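You operate a simulated robot arm through the tools that you are given. There is no shell and no other tool. Be economical: measure what you need, move in short steps, check, and stop when the job is done.

You run a simulated two-armed robot. Do the job below in one go: nothing can be reset, and whatever is moved stays where it is left.

## Task
Swap the black lock cylinder for the gold one and fit the lock case in its pocket.
Fine: hold the case while the new one goes in; black one on the parts stand; tighten the pocket screw. Set down upright: black lock cylinder.

It is judged by the outcome, as a careful person would: the job done as asked, and still so three seconds after it is handed in. It fails if anything else is knocked over, pushed out of place, dropped, spilled or broken.

## Robot
Two 7-joint arms with two-finger parallel grippers on one trunk, on a base that drives. Base frame: it is fixed to the floor where the robot stands at the start and does not move with it; the origin is under the middle of the robot, x ahead of it, y to its left, z up. Lengths are in m, angles in rad, forces in N, time in s.
The left shoulder is at the start at [0.05, 0.187, 1.135], the right one opposite. With the tool pointing down near the work surface each hand reaches from about 0.1 to 0.66 m from the robot's upright axis, wherever it stands, measured 20 degrees to its own side. Places, roughly: bore of the lock case [0.5, 0, 0.9]; lock pocket [-2, -1.1, 1.2]; lock pocket screw [-1.9, -1.1, 1.3]; top of the hatch parts stand [0.6, -0.2, 0.8]. Payload 3.43 kg a hand.
The TCP of each hand is the grasp point between the finger pads, 0.03 m short of the fingertips. In the tool frame z runs along the fingers and y along their closing line. Largest opening 0.094 m; finger width 0.028, thickness 0.01; the body of the gripper, 0.05 by 0.096 m, starts 0.055 m behind the TCP.
Orientation is told as [roll, pitch, yaw] about the base's x, y, z axes, in that order, counted from this pose: with the fingers straight down and closing along the base's y, the tool's x points along the base's -x, its y along +y and its z along -z.

## Interface
- The arms move only by the tool send_rows. It takes "left_steps", "right_steps" or both (then of equal length, played together; a hand with none holds still); each is text: rows parted by semicolons, each of 7 numbers parted by spaces: the turn, a rotation vector about the base's x, y, z in rad, then the shift along the base's x, y, z in cm, then the gripper command, from -1 (shut) to 1 (fully open), values between in proportion. In form: ax ay az x y z gripper; .... A call has 1 to 20 rows; each row is the pose to reach, as a shift and turn from the pose commanded when the call began. Each row takes 0.2 s and may step no farther than 0.05 m and 0.15 rad from the row before; otherwise, or with a gripper value out of range, the whole call is refused. Where a pose cannot be reached the arm comes as near as it can. A force on the tool above 90 N (or 10 N above the force at the start of the call, whichever is more), or a blocked arm, ends the call early, and 0.2 s more pass. The fingers move at their own pace (about 0.153 m/s each) and stop on an object; they squeeze with about 27 N. The grip force told is the motor's: it shows also when the fingers shut on nothing. Time passes only in rows, and 0.2 s behind the last, so rows that repeat a pose let the fingers close. The reply holds the time, the measured pose of the TCP, the force on the tool along the base axes, the opening and the grip force, in the units named above and with some noise, with the torque about the TCP (base axes, N m) and any sound that the robot's microphone picked up, and new pictures: "pictures" is both (left out), scene, wrist or none (wrist: the cameras of the hands that moved).
- Cameras (640 x 400 px; columns grow to the right, rows downward): "scene" is now at [0.1457, -0.013, 1.304]; the picture's right is [-0.14, -0.99, 0.00], its down [-0.50, 0.07, -0.86] and it looks along [0.85, -0.12, -0.51] (base axes); focal length 214 px, centre (320, 200). "left" rides on the left gripper at [0.076, -0.014, -0.102] in its tool frame; the picture's right is [0.18, 0.98, 0.00], its down [-0.75, 0.14, -0.64] and it looks along [-0.63, 0.12, 0.77] (tool axes); focal length 243 px, centre (320, 200). "right" rides on the right gripper at [0.076, 0.014, -0.103] in its tool frame; the picture's right is [-0.18, 0.98, 0.00], its down [-0.75, -0.14, -0.64] and it looks along [-0.63, -0.12, 0.77] (tool axes); focal length 243 px, centre (320, 200). There is no depth. A picture from a camera that has moved, and an enlarged one, comes with that camera's place and axes in the base frame and with its lens.
- slide_trunk(by): slides the trunk up (or, below 0, down) by that many m; the arms and the scene camera ride with it, the base frame stays. It gives what a move gives, with no picture.
- roll_base(legs): drives the robot by 1 to 6 legs, each [ahead, left, turn to the left] in m, m and rad, along the robot's own axes; the way and the turn of a leg run together, so that a leg with both is an arc; at most 1.5 m and 3.142 rad a leg. The arms and the cameras ride along, it lands a little off, and it stops where it bumps. It gives what a move gives, and a new picture of the scene camera.
- head_to(pan, tilt): turns the head with the scene camera to pan (to the left, within 1.396 rad either way) and tilt (down, from -0.506 to 1.204), counted from straight ahead of the robot. It gives what a move gives, and a new picture of the scene camera.
- enlarge(camera, box): a new picture of the part [left, top, right, bottom] of that camera's present view, enlarged. The clock stands still meanwhile.
- sign_off(): hands the job in; it is judged then, once.

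Work in short steps. Places have to be worked out from the pictures, the camera data and where the tool is seen: move nearer, look again, correct. Check each grasp and each placing, and mend what went wrong. You have 120 turns and 260 pictures in all, those below and enlarged ones among them. Open the grippers and draw the arms clear of the work before you hand the job in, unless the task says otherwise; then end with one line.

The tools are called after "Call:" as a command line: name --argument value ..., lists and objects as JSON in quotes. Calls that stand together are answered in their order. send_rows: Moves the arms, as the interface text tells. Its arguments: {"type":"object","properties":{"left_steps":{"type":"string"},"right_steps":{"type":"string"},"pictures":{"type":"string","enum":["both","scene","wrist","none"]}},"required":[]} The other tools are called the same way: slide_trunk (by) slides the trunk up or down; roll_base (legs) drives the base; head_to (pan, tilt) turns the head that bears the scene camera; enlarge (camera, box) takes an enlarged picture of a part of a camera's view; sign_off () hands the job in.

At the start:

```text
time: 0.0
left_ee_pos: [0.396, 0.0794, 1.2201]
left_tool_rot: [-0.004, 0.0, 0.002]
left_contact_force: [1.2, 0.3, 0.9]
left_wrist_torque: [0.01, -0.01, 0.04]
left_finger_gap: 0.094
left_gripper_force: 0.1
right_ee_pos: [0.3559, -0.1889, 1.1283]
right_tool_rot: [0.0, 0.001, 0.0]
right_contact_force: [0.6, -0.6, 0.6]
right_wrist_torque: [-0.01, 0.0, 0.01]
right_finger_gap: 0.0938
right_gripper_force: 0.1
trunk travel left (down, up): [-0.35, 0.082]
robot x, y, heading: [0.0021, 0.0001, 0.001]
head pan, tilt: [-0.143, 0.534]
```

scene: 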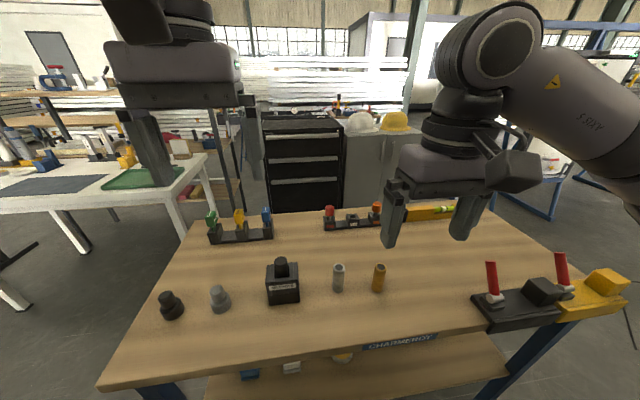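
right: 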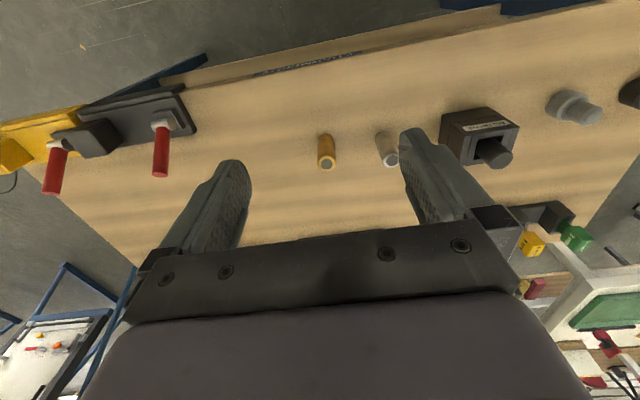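
left: 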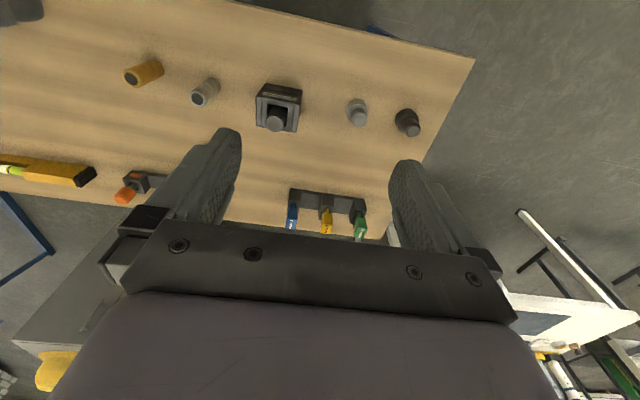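

I first look closely at the table parts: the lock case with the black cylinder in it, the gold and silver cylinders, and the stands.

Call:
enlarge --camera "scene" --box '[140, 190, 420, 365]'

Call:
enlarge --camera "scene" --box '[400, 190, 640, 340]'

```text
2.29 times, centred on (280, 278) of scene
camera zoom: at [0.1457, -0.013, 1.304], right [-0.14, -0.99, 0.0], down [-0.5, 0.07, -0.86], along [0.85, -0.12, -0.51], focal length 490 px, centre (411, 23)
```

zoom: 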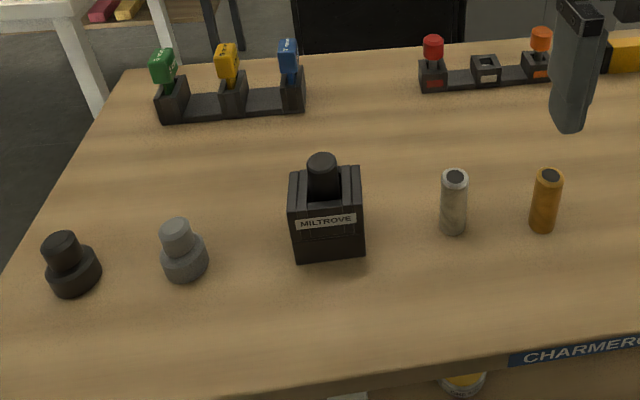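

```text
2.67 times, centred on (520, 265) of scene
camera zoom: at [0.1457, -0.013, 1.304], right [-0.14, -0.99, 0.0], down [-0.5, 0.07, -0.86], along [0.85, -0.12, -0.51], focal length 572 px, centre (-213, 27)
```

zoom: 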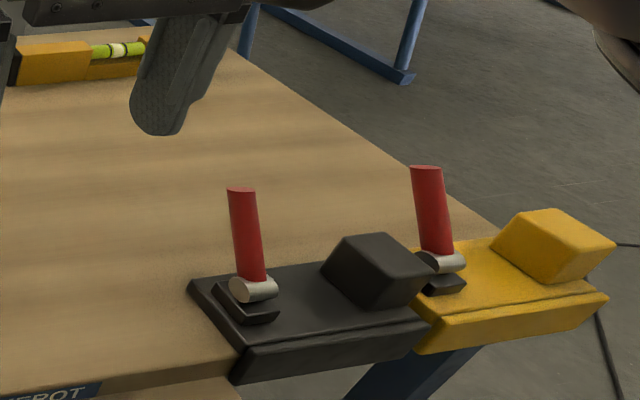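

The case seems to hold a black cylinder poking up. I look at it and the stands through the wrist cameras.

Call:
enlarge --camera "left" --box '[100, 40, 440, 252]'

Call:
enlarge --camera "scene" --box '[190, 190, 470, 250]'

Call:
enlarge --camera "right" --box '[300, 60, 640, 272]'

```text
1.88 times, centred on (270, 146) of left
camera zoom: at [0.32, 0.0649, 1.3231], right [-0.19, 0.98, 0.0], down [0.75, 0.14, 0.64], along [0.63, 0.12, -0.77], focal length 457 px, centre (414, 302)
```

zoom: 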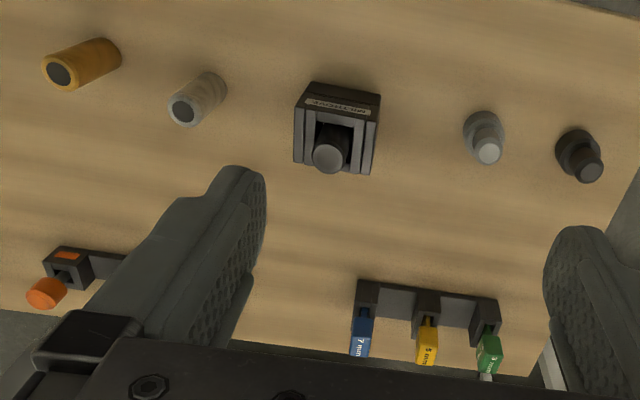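

```text
2.29 times, centred on (330, 220) of scene
camera zoom: at [0.1457, -0.013, 1.304], right [-0.14, -0.99, 0.0], down [-0.5, 0.07, -0.86], along [0.85, -0.12, -0.51], focal length 490 px, centre (297, 154)
```

zoom: 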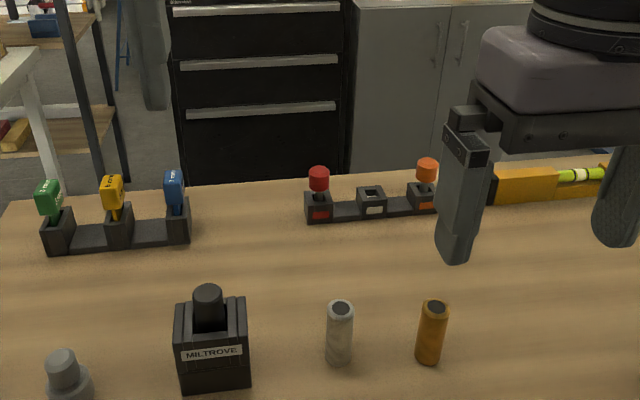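

```text
1.88 times, centred on (470, 166) of right
camera zoom: at [0.2792, -0.1726, 1.2311], right [0.18, 0.98, 0.0], down [0.75, -0.14, 0.64], along [0.63, -0.12, -0.77], focal length 457 px, centre (38, 264)
```

zoom: 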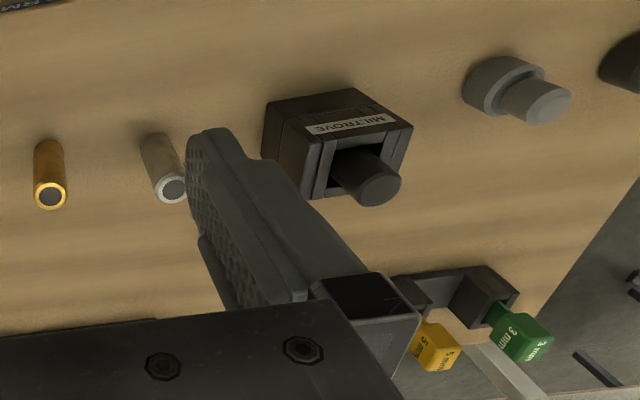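

Stand locations are still uncertain, so I look around with the head before moving anything.

Call:
head_to --pan -1.39 --tilt 0.3

Call:
head_to --pan 1.39 --tilt 0.3

Call:
head_to --pan -0.3 --tilt 0.9

```text
time: 1.4
left_ee_pos: [0.3954, 0.079, 1.2207]
left_tool_rot: [-0.004, 0.0, 0.001]
left_contact_force: [-0.2, 0.7, 0.2]
left_wrist_torque: [0.05, 0.01, -0.02]
left_finger_gap: 0.0936
left_gripper_force: 0.0
right_ee_pos: [0.3553, -0.1893, 1.1287]
right_tool_rot: [-0.001, 0.001, -0.001]
right_contact_force: [0.2, 0.3, 1.3]
right_wrist_torque: [0.01, 0.01, 0.0]
right_finger_gap: 0.094
right_gripper_force: 0.0
trunk travel left (down, up): [-0.35, 0.082]
robot x, y, heading: [0.001, 0.0008, 0.003]
head pan, tilt: [-1.389, 0.3]
camera scene: at [0.0733, -0.092, 1.3255], right [-0.98, -0.18, 0.0], down [-0.05, 0.29, -0.96], along [0.17, -0.94, -0.3], focal length 214 px, centre (320, 200)
```

scene: 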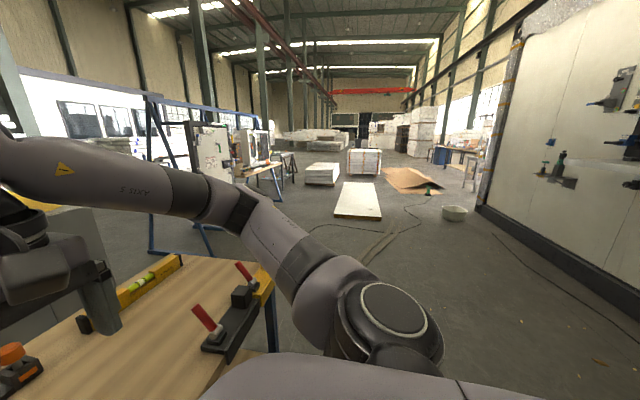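

```text
time: 3.9
left_ee_pos: [0.397, 0.0799, 1.221]
left_tool_rot: [-0.002, 0.0, 0.0]
left_contact_force: [0.2, 0.5, 0.1]
left_wrist_torque: [0.01, 0.02, 0.01]
left_finger_gap: 0.0943
left_gripper_force: 0.0
right_ee_pos: [0.356, -0.1883, 1.129]
right_tool_rot: [-0.002, 0.0, 0.0]
right_contact_force: [0.2, 0.0, 0.6]
right_wrist_torque: [-0.04, 0.0, 0.02]
right_finger_gap: 0.0937
right_gripper_force: 0.1
trunk travel left (down, up): [-0.35, 0.082]
robot x, y, heading: [0.0018, 0.0005, 0.001]
head pan, tilt: [1.389, 0.3]
camera scene: at [0.0733, 0.0916, 1.3255], right [0.98, -0.18, 0.0], down [-0.05, -0.29, -0.96], along [0.17, 0.94, -0.3], focal length 214 px, centre (320, 200)
```

scene: 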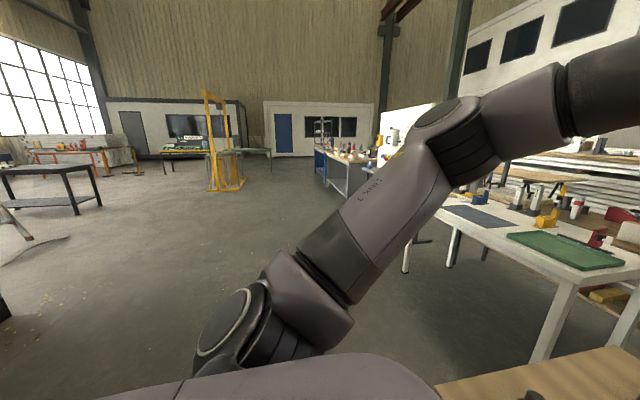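

```text
time: 5.6
left_ee_pos: [0.3947, 0.0793, 1.2201]
left_tool_rot: [-0.002, 0.0, 0.001]
left_contact_force: [-0.2, 0.2, -0.2]
left_wrist_torque: [0.01, 0.0, -0.01]
left_finger_gap: 0.0939
left_gripper_force: 0.0
right_ee_pos: [0.3563, -0.1881, 1.1286]
right_tool_rot: [0.0, -0.002, 0.001]
right_contact_force: [0.1, 0.4, 0.4]
right_wrist_torque: [-0.02, -0.02, 0.0]
right_finger_gap: 0.0941
right_gripper_force: 0.1
trunk travel left (down, up): [-0.35, 0.082]
robot x, y, heading: [-0.0014, 0.0027, 0.001]
head pan, tilt: [-0.3, 0.901]
camera scene: at [0.1285, -0.0225, 1.2733], right [-0.3, -0.96, 0.0], down [-0.75, 0.23, -0.62], along [0.59, -0.18, -0.78], focal length 214 px, centre (320, 200)
```

scene: 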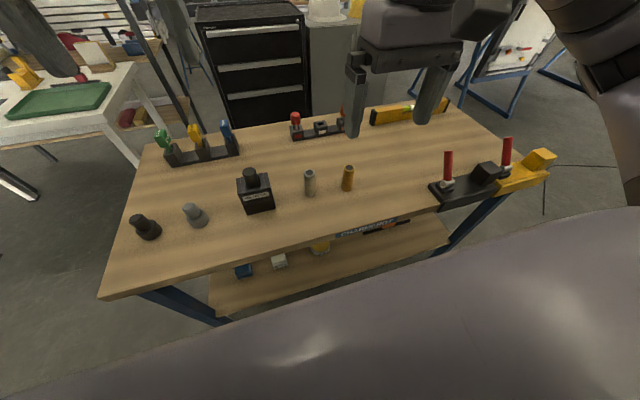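

The only stand on the table is the red/orange one, with a free middle slot. Now I back away and turn around to see the pocket wall.

Call:
roll_base --legs '[[-0.5, 0, 0], [0, 0, -2.9]]'

Call:
head_to --pan 0.2 --tilt 0.1

```text
time: 15.4
left_ee_pos: [-0.8745, -0.1626, 1.2211]
left_tool_rot: [-0.004, -0.001, -2.927]
left_contact_force: [0.0, 0.4, 0.8]
left_wrist_torque: [0.0, 0.0, 0.0]
left_finger_gap: 0.0939
left_gripper_force: 0.0
right_ee_pos: [-0.892, 0.107, 1.1291]
right_tool_rot: [0.0, -0.001, -2.928]
right_contact_force: [0.0, -0.2, 0.3]
right_wrist_torque: [0.0, -0.03, 0.04]
right_finger_gap: 0.0939
right_gripper_force: 0.0
trunk travel left (down, up): [-0.35, 0.082]
robot x, y, heading: [-0.5049, -0.0027, -2.927]
head pan, tilt: [-0.3, 0.901]
camera scene: at [-0.6387, -0.0078, 1.2733], right [0.09, 1.0, 0.0], down [0.78, -0.07, -0.62], along [-0.62, 0.05, -0.78], focal length 214 px, centre (320, 200)
```

scene: 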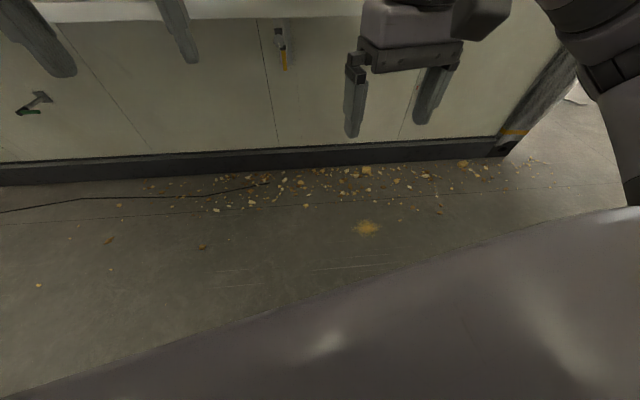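

```text
time: 16.6
left_ee_pos: [-0.8748, -0.1622, 1.2196]
left_tool_rot: [-0.003, 0.0, -2.928]
left_contact_force: [0.1, -0.3, 0.5]
left_wrist_torque: [-0.02, -0.02, 0.0]
left_finger_gap: 0.094
left_gripper_force: 0.3
right_ee_pos: [-0.8925, 0.1056, 1.1274]
right_tool_rot: [0.001, 0.0, -2.93]
right_contact_force: [0.3, -0.4, 0.1]
right_wrist_torque: [-0.01, 0.02, -0.02]
right_finger_gap: 0.0935
right_gripper_force: 0.1
trunk travel left (down, up): [-0.35, 0.082]
robot x, y, heading: [-0.5051, -0.0004, -2.924]
head pan, tilt: [0.201, 0.099]
camera scene: at [-0.6478, -0.0513, 1.3441], right [-0.4, 0.92, 0.0], down [0.09, 0.04, -0.99], along [-0.91, -0.4, -0.1], focal length 214 px, centre (320, 200)
```

scene: 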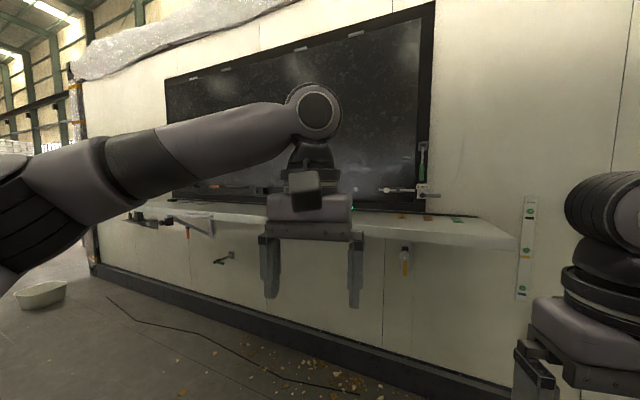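

The wall has a ledge and hatch; the lock pocket lies left of my view. I drive sideways and nearer.

Call:
roll_base --legs '[[0, 0, -0.217], [0, 1.1, 0], [0.45, 0, 0]]'

Call:
head_to --pan 0 --tilt 0.15

```text
time: 25.3
left_ee_pos: [-1.3428, -1.1937, 1.2204]
left_tool_rot: [-0.001, 0.0, -3.122]
left_contact_force: [0.3, 0.8, 1.0]
left_wrist_torque: [0.0, -0.01, -0.03]
left_finger_gap: 0.0938
left_gripper_force: 0.1
right_ee_pos: [-1.308, -0.9254, 1.1286]
right_tool_rot: [-0.001, 0.0, -3.124]
right_contact_force: [0.1, 0.5, 0.3]
right_wrist_torque: [-0.05, -0.01, 0.01]
right_finger_gap: 0.0939
right_gripper_force: 0.1
trunk travel left (down, up): [-0.35, 0.082]
robot x, y, heading: [-0.9456, -1.1096, -3.126]
head pan, tilt: [0.201, 0.099]
camera scene: at [-1.0987, -1.1298, 1.3441], right [-0.22, 0.98, 0.0], down [0.1, 0.02, -0.99], along [-0.97, -0.22, -0.1], focal length 214 px, centre (320, 200)
```

scene: 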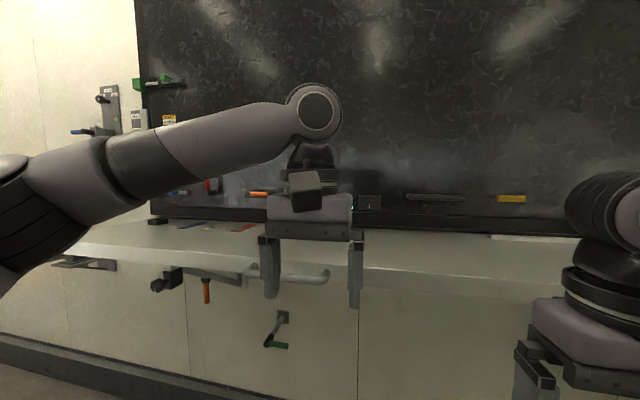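

```text
time: 26.1
left_ee_pos: [-1.3429, -1.1953, 1.2208]
left_tool_rot: [-0.002, -0.002, -3.122]
left_contact_force: [0.1, -0.1, 0.6]
left_wrist_torque: [-0.04, 0.01, -0.02]
left_finger_gap: 0.0941
left_gripper_force: 0.1
right_ee_pos: [-1.3087, -0.927, 1.1281]
right_tool_rot: [0.0, -0.001, -3.125]
right_contact_force: [1.1, -0.1, 0.5]
right_wrist_torque: [0.0, -0.02, 0.0]
right_finger_gap: 0.0939
right_gripper_force: 0.1
trunk travel left (down, up): [-0.35, 0.082]
robot x, y, heading: [-0.9509, -1.1106, -3.126]
head pan, tilt: [0.0, 0.15]
camera scene: at [-1.1011, -1.1116, 1.3395], right [-0.02, 1.0, 0.0], down [0.15, 0.0, -0.99], along [-0.99, -0.02, -0.15], focal length 214 px, centre (320, 200)
```

scene: 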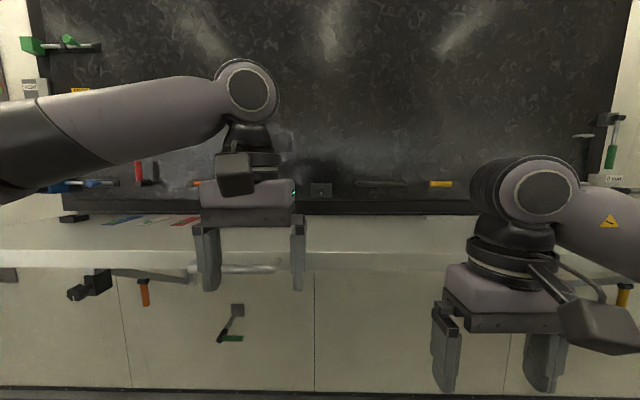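

Call:
enlarge --camera "scene" --box '[270, 150, 470, 275]'

Call:
enlarge --camera "scene" --box '[0, 140, 320, 340]'

```text
3.20 times, centred on (370, 212) of scene
camera zoom: at [-1.1011, -1.1116, 1.3395], right [-0.02, 1.0, 0.0], down [0.15, 0.0, -0.99], along [-0.99, -0.02, -0.15], focal length 686 px, centre (160, 160)
```

zoom: 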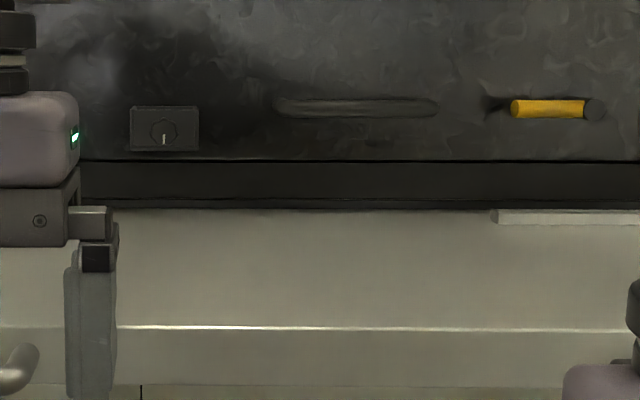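

```text
2.00 times, centred on (160, 240) of scene
camera zoom: at [-1.1011, -1.1116, 1.3395], right [-0.02, 1.0, 0.0], down [0.15, 0.0, -0.99], along [-0.99, -0.02, -0.15], focal length 429 px, centre (640, 120)
```

zoom: 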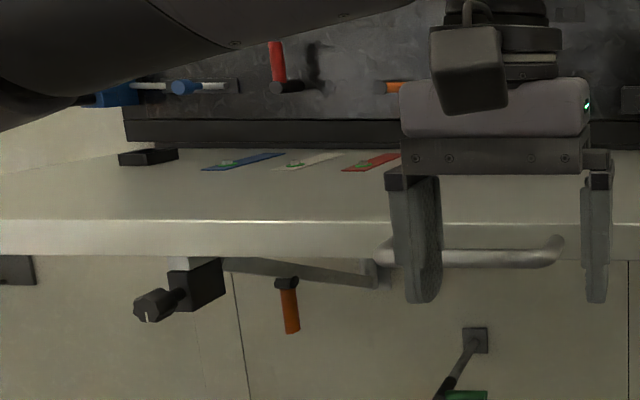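

A block with a knob-like mark sits straight ahead at about [-2, -1.12, 1.24] – probably the pocket. I move the left hand aside, raise the trunk, and go closer.

Call:
send_rows --left_steps "0 0 0 0 -5 0 1;0 0 0 0 -10 0 1;0 0 0 0 -15 0 1;0 0 0 0 -20 0 1" --pictures "none"

Call:
slide_trunk --by 0.08

Call:
roll_base --legs '[[0.3, 0, -0.016]]'

Call:
head_to --pan 0 --tilt 0.3

Call:
enlarge --camera "scene" --box '[240, 130, 400, 230]'

```text
time: 27.1
left_ee_pos: [-1.3411, -1.3958, 1.2208]
left_tool_rot: [-0.001, 0.0, -3.124]
left_contact_force: [0.3, -0.2, 0.6]
left_wrist_torque: [-0.01, -0.01, 0.0]
left_finger_gap: 0.094
left_gripper_force: 0.0
right_ee_pos: [-1.3075, -0.9272, 1.1281]
right_tool_rot: [-0.001, -0.002, -3.123]
right_contact_force: [0.0, -1.2, 0.3]
right_wrist_torque: [0.0, 0.0, 0.02]
right_finger_gap: 0.0939
right_gripper_force: 0.1
trunk travel left (down, up): [-0.35, 0.082]
robot x, y, heading: [-0.9471, -1.1081, -3.126]
head pan, tilt: [0.0, 0.15]
```

```text
time: 28.2
left_ee_pos: [-1.3417, -1.3938, 1.2999]
left_tool_rot: [-0.003, 0.001, -3.122]
left_contact_force: [-0.1, -0.9, 0.4]
left_wrist_torque: [-0.02, -0.02, 0.0]
left_finger_gap: 0.094
left_gripper_force: 0.0
right_ee_pos: [-1.3081, -0.9263, 1.2073]
right_tool_rot: [-0.001, -0.001, -3.124]
right_contact_force: [0.4, -0.4, -0.5]
right_wrist_torque: [-0.04, 0.02, -0.01]
right_finger_gap: 0.0941
right_gripper_force: 0.1
trunk travel left (down, up): [-0.43, 0.002]
robot x, y, heading: [-0.9515, -1.1089, -3.12]
head pan, tilt: [0.0, 0.15]
```

```text
time: 30.3
left_ee_pos: [-1.6427, -1.3931, 1.3001]
left_tool_rot: [-0.002, -0.001, -3.133]
left_contact_force: [-0.7, 0.1, 0.7]
left_wrist_torque: [0.04, -0.06, 0.03]
left_finger_gap: 0.0937
left_gripper_force: 0.0
right_ee_pos: [-1.604, -0.9249, 1.2073]
right_tool_rot: [0.0, 0.001, -3.135]
right_contact_force: [0.0, 0.3, 0.2]
right_wrist_torque: [0.0, -0.02, 0.01]
right_finger_gap: 0.0937
right_gripper_force: 0.1
trunk travel left (down, up): [-0.43, 0.002]
robot x, y, heading: [-1.2487, -1.111, -3.133]
head pan, tilt: [0.0, 0.15]
camera scene: at [-1.3992, -1.1134, 1.4194], right [-0.01, 1.0, 0.0], down [0.15, 0.0, -0.99], along [-0.99, -0.01, -0.15], focal length 214 px, centre (320, 200)
```

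scene: 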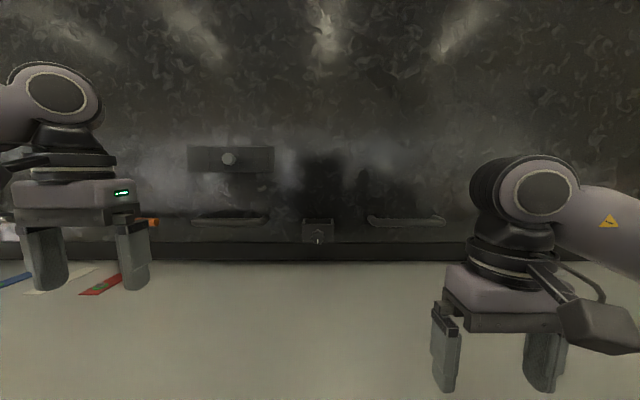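

```text
time: 31.0
left_ee_pos: [-1.6422, -1.393, 1.2995]
left_tool_rot: [-0.001, -0.001, -3.131]
left_contact_force: [0.2, 0.1, 1.3]
left_wrist_torque: [0.03, 0.04, -0.01]
left_finger_gap: 0.0938
left_gripper_force: 0.0
right_ee_pos: [-1.603, -0.9268, 1.2084]
right_tool_rot: [0.0, 0.0, -3.136]
right_contact_force: [0.4, -0.8, -0.1]
right_wrist_torque: [-0.01, -0.01, 0.01]
right_finger_gap: 0.0941
right_gripper_force: 0.1
trunk travel left (down, up): [-0.43, 0.002]
robot x, y, heading: [-1.2434, -1.1123, -3.133]
head pan, tilt: [0.0, 0.3]
camera scene: at [-1.3991, -1.1134, 1.4056], right [-0.01, 1.0, 0.0], down [0.3, 0.0, -0.96], along [-0.96, -0.01, -0.3], focal length 214 px, centre (320, 200)
```

scene: 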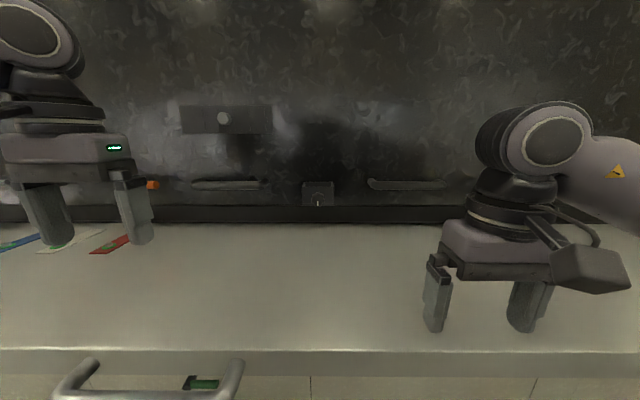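

```text
4.00 times, centred on (320, 180) of scene
camera zoom: at [-1.3991, -1.1134, 1.4056], right [-0.01, 1.0, 0.0], down [0.3, 0.0, -0.96], along [-0.96, -0.01, -0.3], focal length 858 px, centre (320, 280)
```

zoom: 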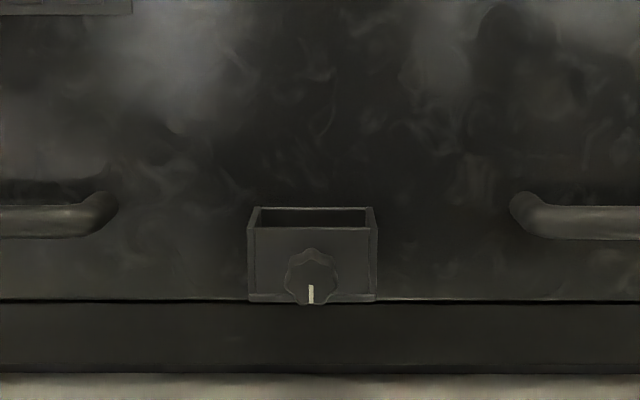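

The pocket is a top-open box with a star knob (white pointer) on its front. I bring the left wrist camera over it for a look inside.

Call:
send_rows --left_steps "0 0 0 0 0 4 1;0 0 0 0 0 8 1;0 0 0 0 0 12 1;0 0 0 -2 3.9 12 1;0 0 0 -4 7.8 12 1;0 0 0 -7 11.7 12 1;0 0 0 -9 15.6 12 1;0 0 0 -11 19.5 12 1;0 0 0 -13 23.4 12 1;0 0 0 -15.5 27.3 12 1" --pictures "both"

Call:
enlarge --camera "left" --box '[220, 100, 460, 250]'

```text
time: 33.2
left_ee_pos: [-1.7212, -1.1963, 1.3755]
left_tool_rot: [-0.001, -0.002, -3.133]
left_contact_force: [-0.5, -1.0, 0.0]
left_wrist_torque: [-0.03, 0.0, 0.0]
left_finger_gap: 0.0943
left_gripper_force: 0.1
left hand out of reach, approached as far as the arm can: row 6, 7, 8, 9, 10
right_ee_pos: [-1.6021, -0.9266, 1.2082]
right_tool_rot: [-0.001, 0.001, -3.135]
right_contact_force: [0.3, -0.3, -0.4]
right_wrist_torque: [0.04, -0.02, -0.01]
right_finger_gap: 0.0942
right_gripper_force: 0.1
trunk travel left (down, up): [-0.43, 0.002]
robot x, y, heading: [-1.2461, -1.1109, -3.137]
head pan, tilt: [0.0, 0.3]
camera scene: at [-1.3992, -1.1138, 1.4055], right [-0.01, 1.0, 0.0], down [0.3, 0.0, -0.96], along [-0.96, -0.01, -0.3], focal length 214 px, centre (320, 200)
camera left: at [-1.6453, -1.1826, 1.4783], right [0.19, -0.98, 0.0], down [-0.75, -0.15, 0.64], along [-0.63, -0.12, -0.77], focal length 243 px, centre (320, 200)
```

scene: 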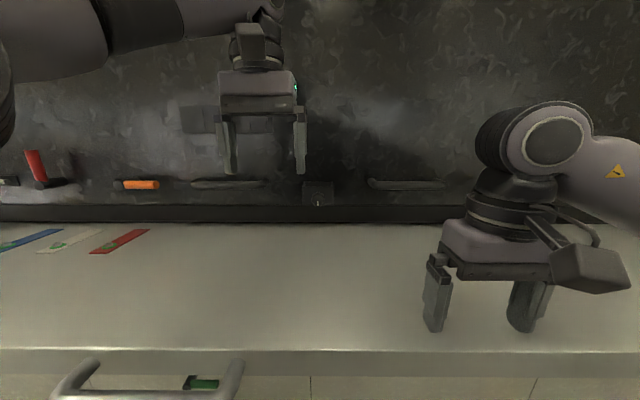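
left: 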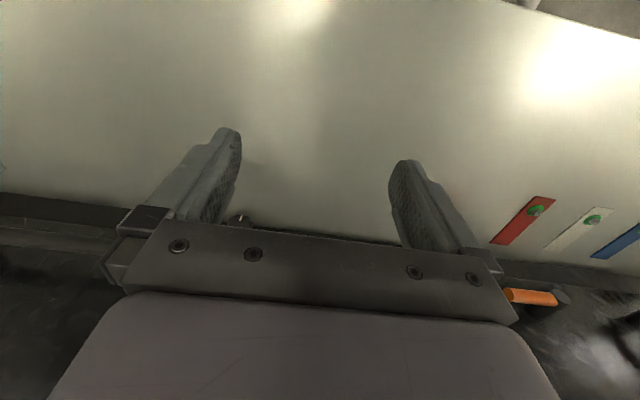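

```text
2.67 times, centred on (340, 175) of left
camera zoom: at [-1.6453, -1.1826, 1.4783], right [0.19, -0.98, 0.0], down [-0.75, -0.15, 0.64], along [-0.63, -0.12, -0.77], focal length 647 px, centre (267, 267)
```

zoom: 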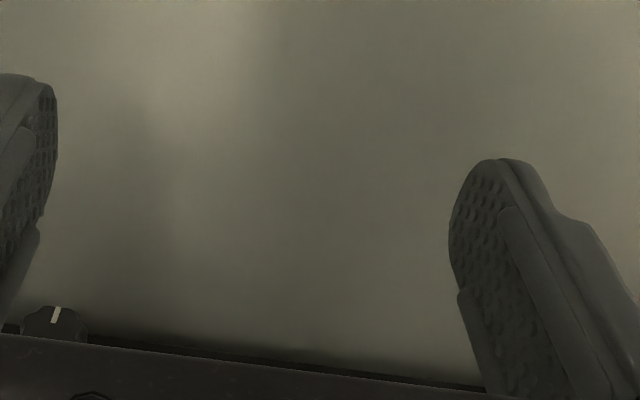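

The palm hides the pocket from that camera. I pull the left hand back and aside, lift the right hand, and drive a little closer to view with the head camera.

Call:
send_rows --left_steps "0 0 0 4 0 0 1;0 0 0 8 0 0 1;0 0 0 12 -3 0 1;0 0 0 16 -7 0 1;0 0 0 20 -11 0 1;0 0 0 20 -15 0 1" --right_steps "0 0 0 0 0 3 1;0 0 0 0 0 6 1;0 0 0 0 0 6 1;0 0 0 4 3 6 1;0 0 0 6 6 6 1;0 0 0 6 6 6 1" --pictures "none"

Call:
roll_base --legs '[[0.13, 0, 0]]'

Call:
head_to --pan 0 --tilt 0.45

Call:
enlarge --camera "scene" --box '[256, 140, 384, 220]'

```text
refused: row 4 steps farther than a row can; nothing moved
```

```text
time: 34.4
left_ee_pos: [-1.8521, -1.196, 1.3758]
left_tool_rot: [0.0, 0.002, -3.136]
left_contact_force: [-0.4, -0.6, 0.6]
left_wrist_torque: [-0.02, -0.02, 0.02]
left_finger_gap: 0.0941
left_gripper_force: 0.1
right_ee_pos: [-1.7323, -0.926, 1.2066]
right_tool_rot: [0.0, -0.001, -3.137]
right_contact_force: [-0.3, -0.5, 0.8]
right_wrist_torque: [-0.04, -0.05, 0.0]
right_finger_gap: 0.094
right_gripper_force: 0.0
trunk travel left (down, up): [-0.43, 0.002]
robot x, y, heading: [-1.3774, -1.1146, -3.139]
head pan, tilt: [0.0, 0.3]
camera scene: at [-1.5287, -1.1135, 1.4054], right [0.0, 1.0, 0.0], down [0.3, 0.0, -0.95], along [-0.95, 0.0, -0.3], focal length 214 px, centre (320, 200)
```

scene: 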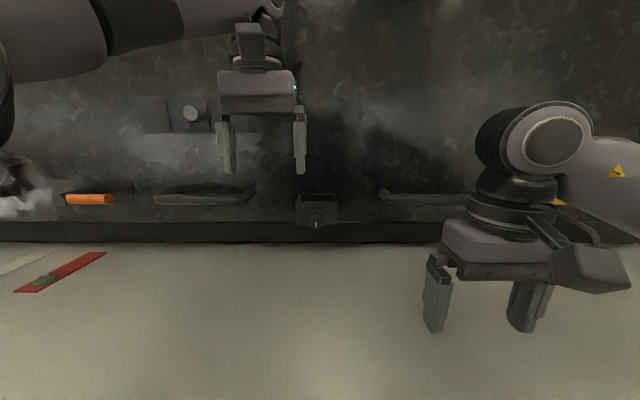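

```text
time: 35.1
left_ee_pos: [-1.8502, -1.1966, 1.3752]
left_tool_rot: [-0.002, -0.001, -3.138]
left_contact_force: [-0.5, -0.3, 0.5]
left_wrist_torque: [0.02, -0.01, -0.04]
left_finger_gap: 0.0939
left_gripper_force: 0.0
right_ee_pos: [-1.7314, -0.9246, 1.2078]
right_tool_rot: [-0.001, -0.003, -3.139]
right_contact_force: [0.2, 0.1, 0.4]
right_wrist_torque: [0.0, -0.02, 0.03]
right_finger_gap: 0.094
right_gripper_force: 0.1
trunk travel left (down, up): [-0.43, 0.002]
robot x, y, heading: [-1.3769, -1.1143, -3.138]
head pan, tilt: [0.0, 0.45]
camera scene: at [-1.5261, -1.1135, 1.3917], right [0.0, 1.0, 0.0], down [0.43, 0.0, -0.9], along [-0.9, 0.0, -0.43], focal length 214 px, centre (320, 200)
```

scene: 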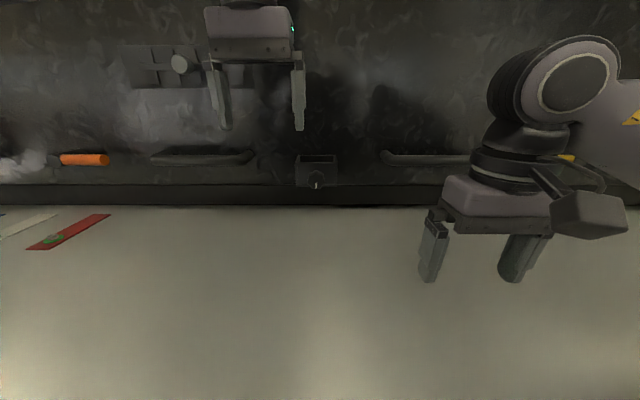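

```text
5.00 times, centred on (320, 180) of scene
camera zoom: at [-1.5261, -1.1135, 1.3917], right [0.0, 1.0, 0.0], down [0.43, 0.0, -0.9], along [-0.9, 0.0, -0.43], focal length 1072 px, centre (320, 300)
```

zoom: 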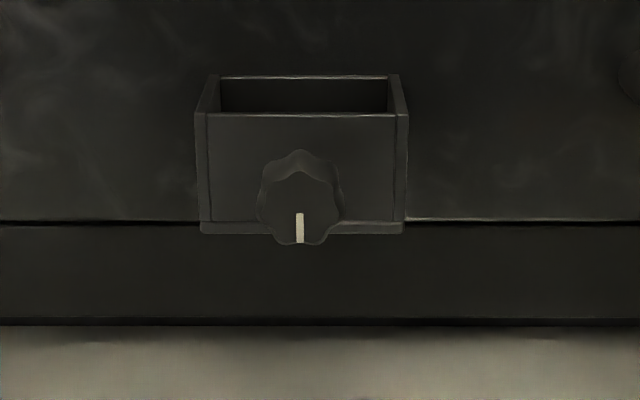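

Pocket measured: opening about 0.075 (y) × 0.05 (x), rim z≈1.27, centre near [-1.975, -1.12]; knob at about [-1.915, -1.121, 1.245]. Now I go back to the table.

Call:
roll_base --legs '[[-0.88, 0, 0], [0, -1.11, 0], [0, 0, 3.138], [0.42, 0, 0]]'

Call:
head_to --pan 0 --tilt 0.75

```text
time: 54.6
left_ee_pos: [0.4294, 0.0445, 1.3761]
left_tool_rot: [-0.002, 0.001, -0.056]
left_contact_force: [0.0, 0.3, 0.7]
left_wrist_torque: [0.04, -0.01, -0.01]
left_finger_gap: 0.094
left_gripper_force: 0.0
right_ee_pos: [0.2949, -0.2197, 1.2093]
right_tool_rot: [0.001, -0.001, -0.056]
right_contact_force: [-0.3, 0.6, -0.2]
right_wrist_torque: [0.01, 0.01, 0.02]
right_finger_gap: 0.094
right_gripper_force: 0.1
trunk travel left (down, up): [-0.43, 0.002]
robot x, y, heading: [-0.0512, -0.0113, -0.059]
head pan, tilt: [0.0, 0.45]
camera scene: at [0.0968, -0.0195, 1.3915], right [-0.06, -1.0, 0.0], down [-0.43, 0.02, -0.9], along [0.9, -0.05, -0.44], focal length 214 px, centre (320, 200)
```

scene: 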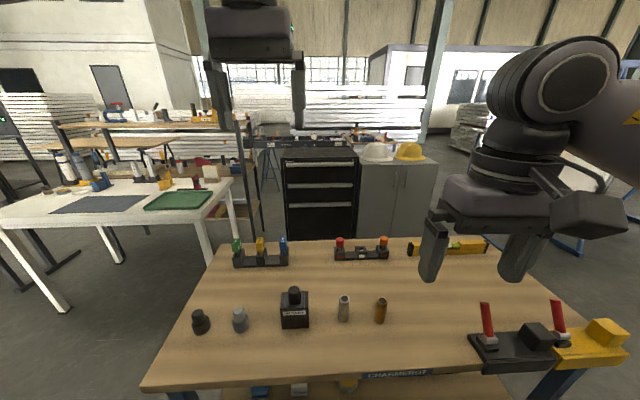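

```text
time: 55.4
left_ee_pos: [0.4278, 0.0434, 1.3762]
left_tool_rot: [-0.003, -0.001, -0.055]
left_contact_force: [0.6, 0.5, 0.8]
left_wrist_torque: [0.02, 0.04, -0.01]
left_finger_gap: 0.0941
left_gripper_force: 0.1
right_ee_pos: [0.2928, -0.2192, 1.2085]
right_tool_rot: [0.001, -0.003, -0.057]
right_contact_force: [0.2, 0.2, -0.4]
right_wrist_torque: [-0.01, -0.05, -0.02]
right_finger_gap: 0.0941
right_gripper_force: 0.0
trunk travel left (down, up): [-0.43, 0.002]
robot x, y, heading: [-0.0518, -0.0115, -0.058]
head pan, tilt: [0.0, 0.75]
camera scene: at [0.0873, -0.0189, 1.3652], right [-0.06, -1.0, 0.0], down [-0.68, 0.04, -0.73], along [0.73, -0.04, -0.68], focal length 214 px, centre (320, 200)
```

scene: 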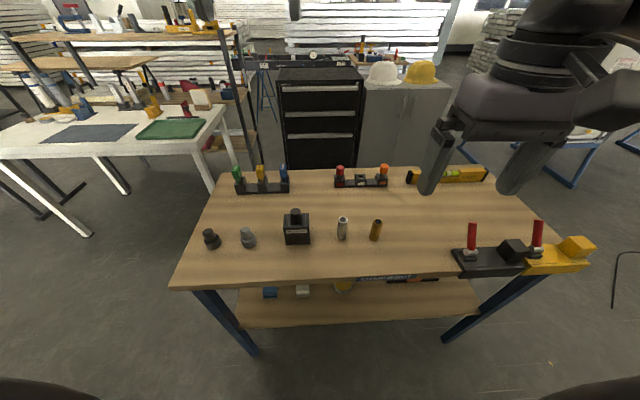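

I correct the heading, move slightly forward and lower the trunk, then look closely at the case and stand.

Call:
roll_base --legs '[[0.09, 0.01, 0.058]]'

Call:
slide_trunk --by -0.08

Call:
enlarge --camera "scene" --box '[190, 150, 430, 300]'

Call:
enlarge --camera "scene" --box '[320, 140, 400, 190]'

```text
time: 56.5
left_ee_pos: [0.5158, 0.0799, 1.3751]
left_tool_rot: [-0.002, 0.0, 0.004]
left_contact_force: [0.9, 0.6, 0.2]
left_wrist_torque: [-0.04, 0.0, -0.01]
left_finger_gap: 0.0941
left_gripper_force: 0.0
right_ee_pos: [0.3966, -0.1902, 1.2089]
right_tool_rot: [0.0, 0.0, 0.001]
right_contact_force: [0.9, 0.2, 0.2]
right_wrist_torque: [-0.01, 0.03, -0.02]
right_finger_gap: 0.094
right_gripper_force: 0.1
trunk travel left (down, up): [-0.43, 0.002]
robot x, y, heading: [0.0411, -0.0012, 0.002]
head pan, tilt: [0.0, 0.75]
camera scene: at [0.1785, -0.003, 1.3651], right [0.0, -1.0, 0.0], down [-0.68, 0.0, -0.73], along [0.73, 0.0, -0.68], focal length 214 px, centre (320, 200)
```

scene: 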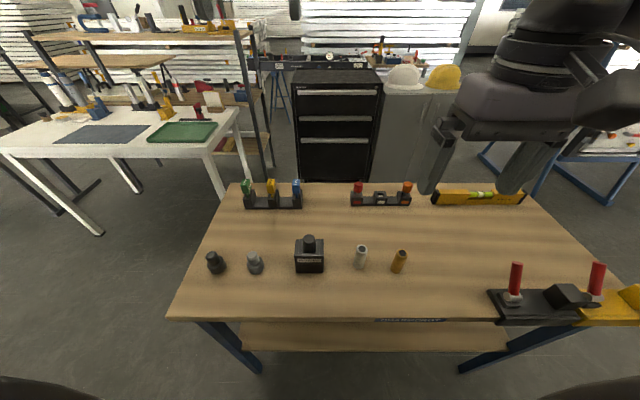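

```text
time: 57.7
left_ee_pos: [0.5145, 0.0799, 1.2967]
left_tool_rot: [-0.003, -0.003, 0.003]
left_contact_force: [-0.3, -0.3, 0.9]
left_wrist_torque: [-0.01, 0.03, 0.0]
left_finger_gap: 0.0938
left_gripper_force: 0.0
right_ee_pos: [0.3943, -0.1903, 1.1287]
right_tool_rot: [0.0, -0.003, 0.003]
right_contact_force: [-0.8, -0.3, 0.0]
right_wrist_torque: [0.02, 0.01, 0.0]
right_finger_gap: 0.094
right_gripper_force: 0.2
trunk travel left (down, up): [-0.35, 0.082]
robot x, y, heading: [0.0362, -0.0036, 0.002]
head pan, tilt: [0.0, 0.75]
```

```text
2.67 times, centred on (310, 225) of scene
camera zoom: at [0.1776, -0.0032, 1.2852], right [0.0, -1.0, 0.0], down [-0.68, 0.0, -0.73], along [0.73, 0.0, -0.68], focal length 572 px, centre (347, 133)
```

zoom: 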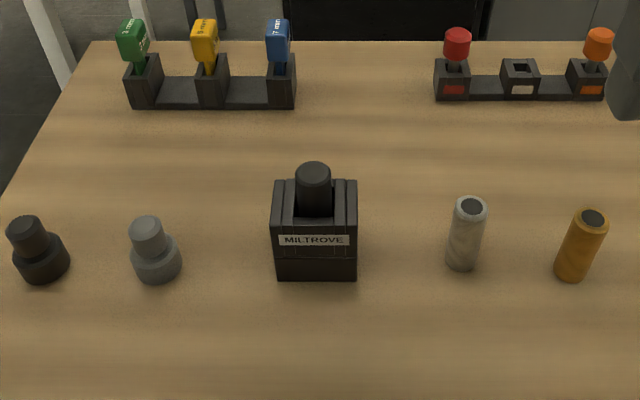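

```text
8.00 times, centred on (360, 165) of scene
camera zoom: at [0.1776, -0.0032, 1.2852], right [0.0, -1.0, 0.0], down [-0.68, 0.0, -0.73], along [0.73, 0.0, -0.68], focal length 1716 px, centre (0, 480)
```

zoom: 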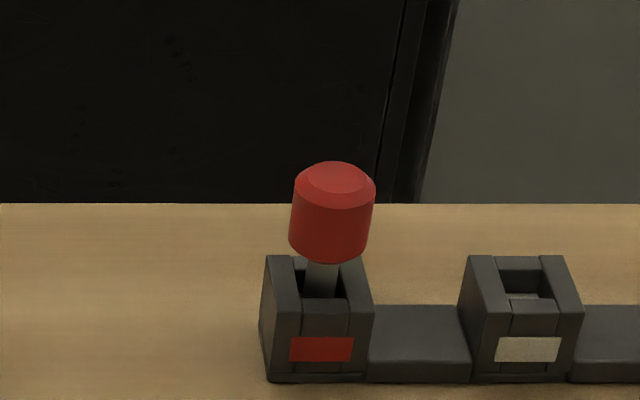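

Stand slots look narrow; I need close wrist-camera views of both the stand (right hand) and the case (left hand).

Call:
send_rows --left_steps "0 0 0 -2.5 -1 -4 1;0 0 0 -5 -2 -8 1;0 0 0 -7 -3 -12 1;0 0 0 -9 -4 -16 1;0 0 0 -9.5 -5 -19.5 1" --right_steps "0 0 0 1 0 -1 1;0 0 0 2 0 -2 1;0 0 0 3 0 -3 1;0 0 0 5 0 -5 1;0 0 0 7 0 -6 1" --pictures "wrist"

Call:
enlarge --camera "right" --box '[200, 50, 440, 200]'

Call:
enlarge --camera "left" --box '[220, 50, 460, 200]'

```text
time: 58.9
left_ee_pos: [0.4196, 0.0306, 1.0994]
left_tool_rot: [0.0, -0.003, 0.003]
left_contact_force: [0.5, -0.4, -0.4]
left_wrist_torque: [-0.01, 0.01, 0.01]
left_finger_gap: 0.0937
left_gripper_force: 0.0
right_ee_pos: [0.4662, -0.1914, 1.0691]
right_tool_rot: [0.002, -0.001, 0.002]
right_contact_force: [0.1, 0.3, 0.1]
right_wrist_torque: [-0.01, 0.03, -0.03]
right_finger_gap: 0.094
right_gripper_force: 0.1
trunk travel left (down, up): [-0.35, 0.082]
robot x, y, heading: [0.04, -0.0033, -0.001]
head pan, tilt: [0.0, 0.75]
camera right: at [0.3895, -0.1756, 1.1719], right [0.18, 0.98, 0.0], down [0.75, -0.14, 0.64], along [0.63, -0.12, -0.77], focal length 243 px, centre (320, 200)
camera left: at [0.344, 0.0158, 1.202], right [-0.19, 0.98, 0.0], down [0.75, 0.15, 0.64], along [0.63, 0.12, -0.77], focal length 243 px, centre (320, 200)
```

right: 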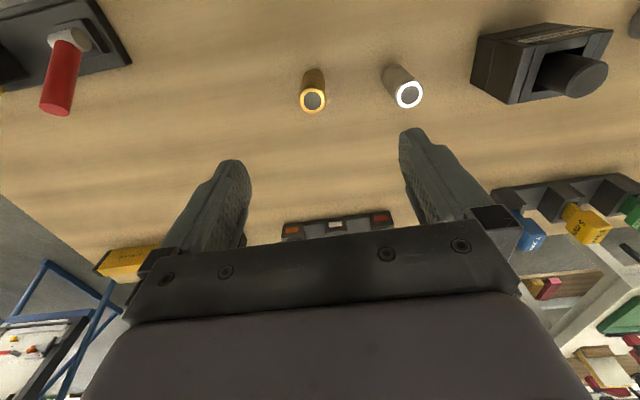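
left: 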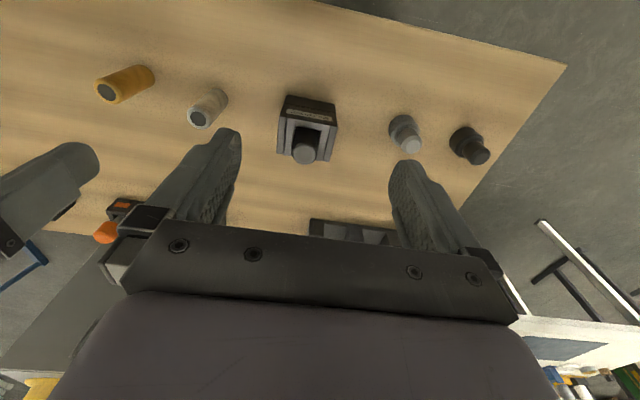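

```text
2.67 times, centred on (320, 125) of right
camera zoom: at [0.3895, -0.1756, 1.1719], right [0.18, 0.98, 0.0], down [0.75, -0.14, 0.64], along [0.63, -0.12, -0.77], focal length 647 px, centre (320, 400)
```

zoom: 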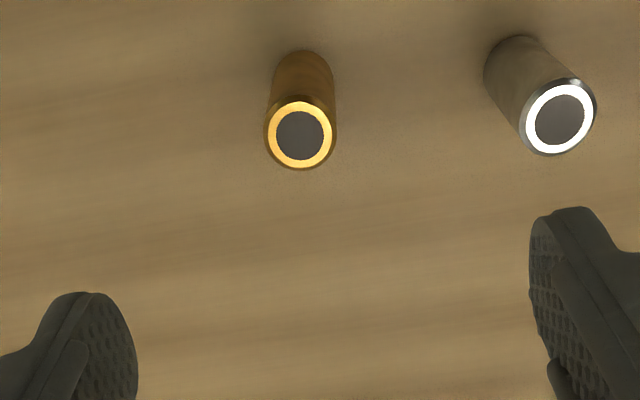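

```text
2.67 times, centred on (340, 125) of left
camera zoom: at [0.344, 0.0158, 1.202], right [-0.19, 0.98, 0.0], down [0.75, 0.15, 0.64], along [0.63, 0.12, -0.77], focal length 647 px, centre (267, 400)
```

zoom: 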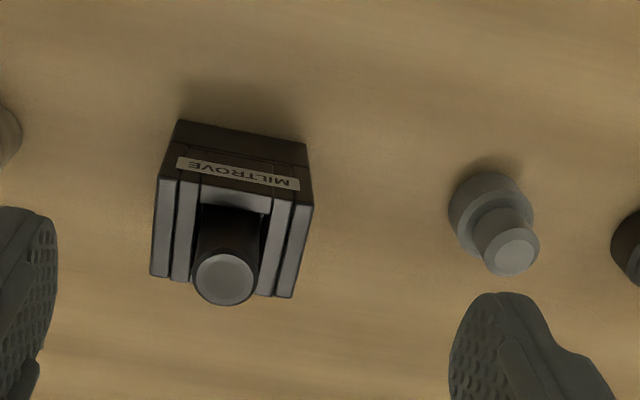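

The case is ~0.07 wide × 0.054 deep × 0.07 tall at (0.483, 0.023), with the black cylinder top at z≈0.954. I move the right hand forward to view the parts stand from above.

Call:
send_rows --right_steps "0 0 0 4 0 0 1;0 0 0 8 -1 0 1;0 0 0 12 -1.5 0 1;0 0 0 14 -1.5 0 1" --pictures "wrist"

Call:
enlarge --camera "right" --box '[240, 110, 400, 210]'

```text
time: 59.9
left_ee_pos: [0.4204, 0.0298, 1.0999]
left_tool_rot: [-0.002, -0.001, 0.002]
left_contact_force: [-0.4, -0.5, 0.1]
left_wrist_torque: [0.0, -0.02, -0.01]
left_finger_gap: 0.094
left_gripper_force: 0.0
right_ee_pos: [0.6043, -0.2075, 1.0709]
right_tool_rot: [-0.001, -0.001, 0.003]
right_contact_force: [1.1, 0.6, -0.9]
right_wrist_torque: [-0.04, 0.0, -0.04]
right_finger_gap: 0.0937
right_gripper_force: 0.0
trunk travel left (down, up): [-0.35, 0.082]
robot x, y, heading: [0.0389, -0.0036, 0.001]
head pan, tilt: [0.0, 0.75]
camera right: at [0.5272, -0.1913, 1.1735], right [0.18, 0.98, 0.0], down [0.75, -0.14, 0.64], along [0.63, -0.12, -0.77], focal length 243 px, centre (320, 200)
```

right: 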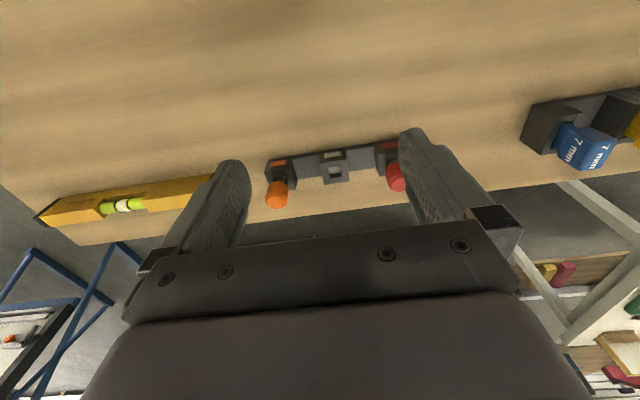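

```text
4.00 times, centred on (320, 160) of right
camera zoom: at [0.5272, -0.1913, 1.1735], right [0.18, 0.98, 0.0], down [0.75, -0.14, 0.64], along [0.63, -0.12, -0.77], focal length 970 px, centre (320, 360)
```

zoom: 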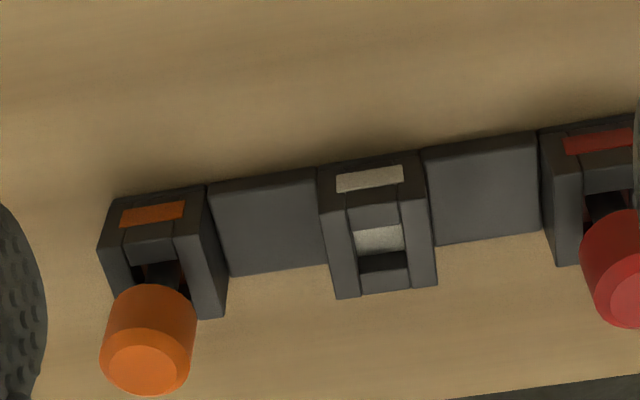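

The stand's slots are ~0.02 square, the cylinders ~0.027 in diameter; the flat plate beside the empty slot can take it. Now the left hand pitches 45° forward to hold the case by its sides, right hand withdraws over the gold cylinder.

Call:
send_rows --left_steps "0 -0.13 0 -1 -0.2 -2 1;0 -0.26 0 -2 -0.4 -4 1;0 -0.39 0 -3 -0.6 -6 1;0 -0.52 0 -3 -0.7 -8 1;0 -0.65 0 -2 -0.7 -11 1;0 -0.785 0 -1.6 -0.7 -13.6 1" --right_steps "0 0 0 -3 -1 1 1;0 0 0 -6 -2 2 1;0 0 0 -9 -3 3 1;0 0 0 -12 -4 3 1;0 0 0 -15 -5 3 1;0 0 0 -15 -5 3 1" --pictures "both"

Call:
enlarge --camera "scene" --box '[220, 170, 420, 295]'

```text
time: 61.3
left_ee_pos: [0.4018, 0.0224, 0.9641]
left_tool_rot: [-0.004, -0.788, 0.006]
left_contact_force: [0.4, 0.0, 0.9]
left_wrist_torque: [0.0, -0.01, 0.01]
left_finger_gap: 0.0939
left_gripper_force: 0.0
right_ee_pos: [0.4532, -0.257, 1.0995]
right_tool_rot: [0.0, -0.001, 0.0]
right_contact_force: [0.1, -0.3, -0.6]
right_wrist_torque: [0.01, 0.03, 0.0]
right_finger_gap: 0.094
right_gripper_force: 0.0
trunk travel left (down, up): [-0.35, 0.082]
robot x, y, heading: [0.036, -0.004, 0.007]
head pan, tilt: [0.0, 0.75]
camera scene: at [0.178, -0.0031, 1.2852], right [0.0, -1.0, 0.0], down [-0.68, 0.0, -0.73], along [0.73, 0.0, -0.68], focal length 214 px, centre (320, 200)
camera right: at [0.3769, -0.2418, 1.202], right [0.18, 0.98, 0.0], down [0.75, -0.14, 0.64], along [0.63, -0.12, -0.77], focal length 243 px, centre (320, 200)
camera left: at [0.2755, 0.0076, 0.9819], right [-0.13, 0.98, -0.13], down [0.08, 0.14, 0.99], along [0.99, 0.12, -0.09], focal length 243 px, centre (320, 200)
```

scene: 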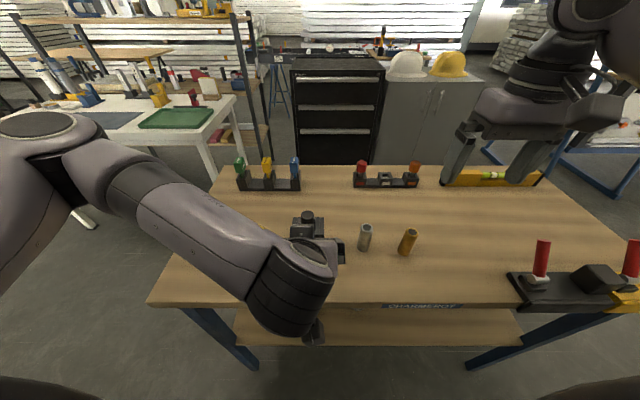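
right: 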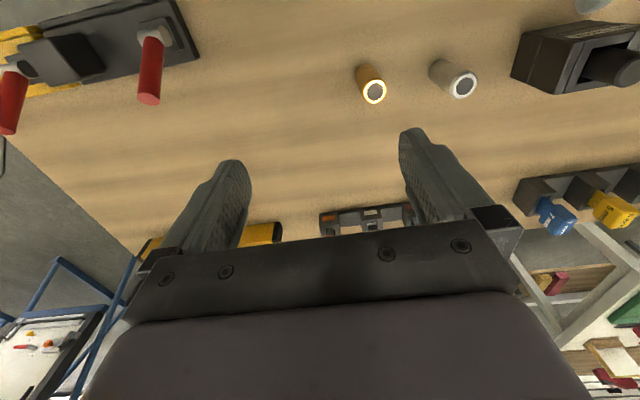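
left: 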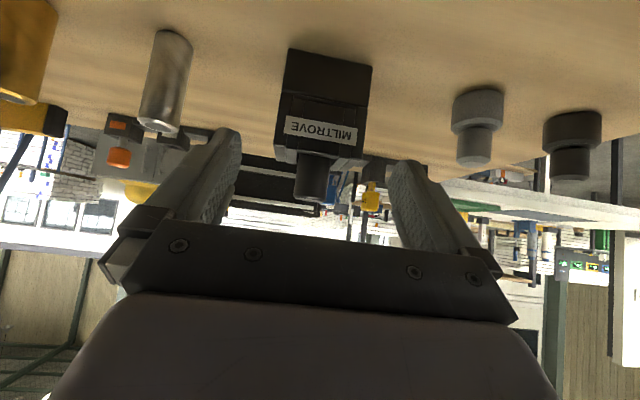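

```text
3.20 times, centred on (320, 232) of scene
camera zoom: at [0.178, -0.0031, 1.2852], right [0.0, -1.0, 0.0], down [-0.68, 0.0, -0.73], along [0.73, 0.0, -0.68], focal length 686 px, centre (320, 96)
```

zoom: 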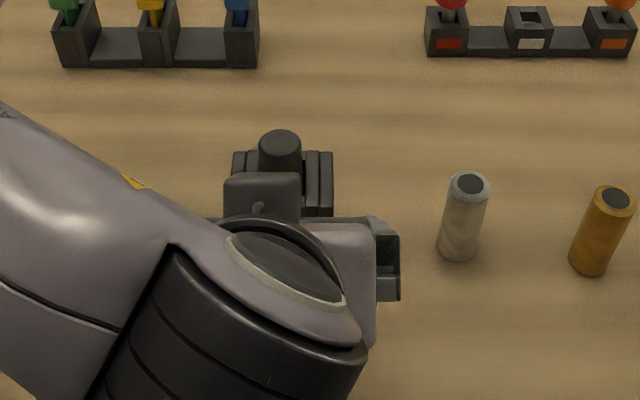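

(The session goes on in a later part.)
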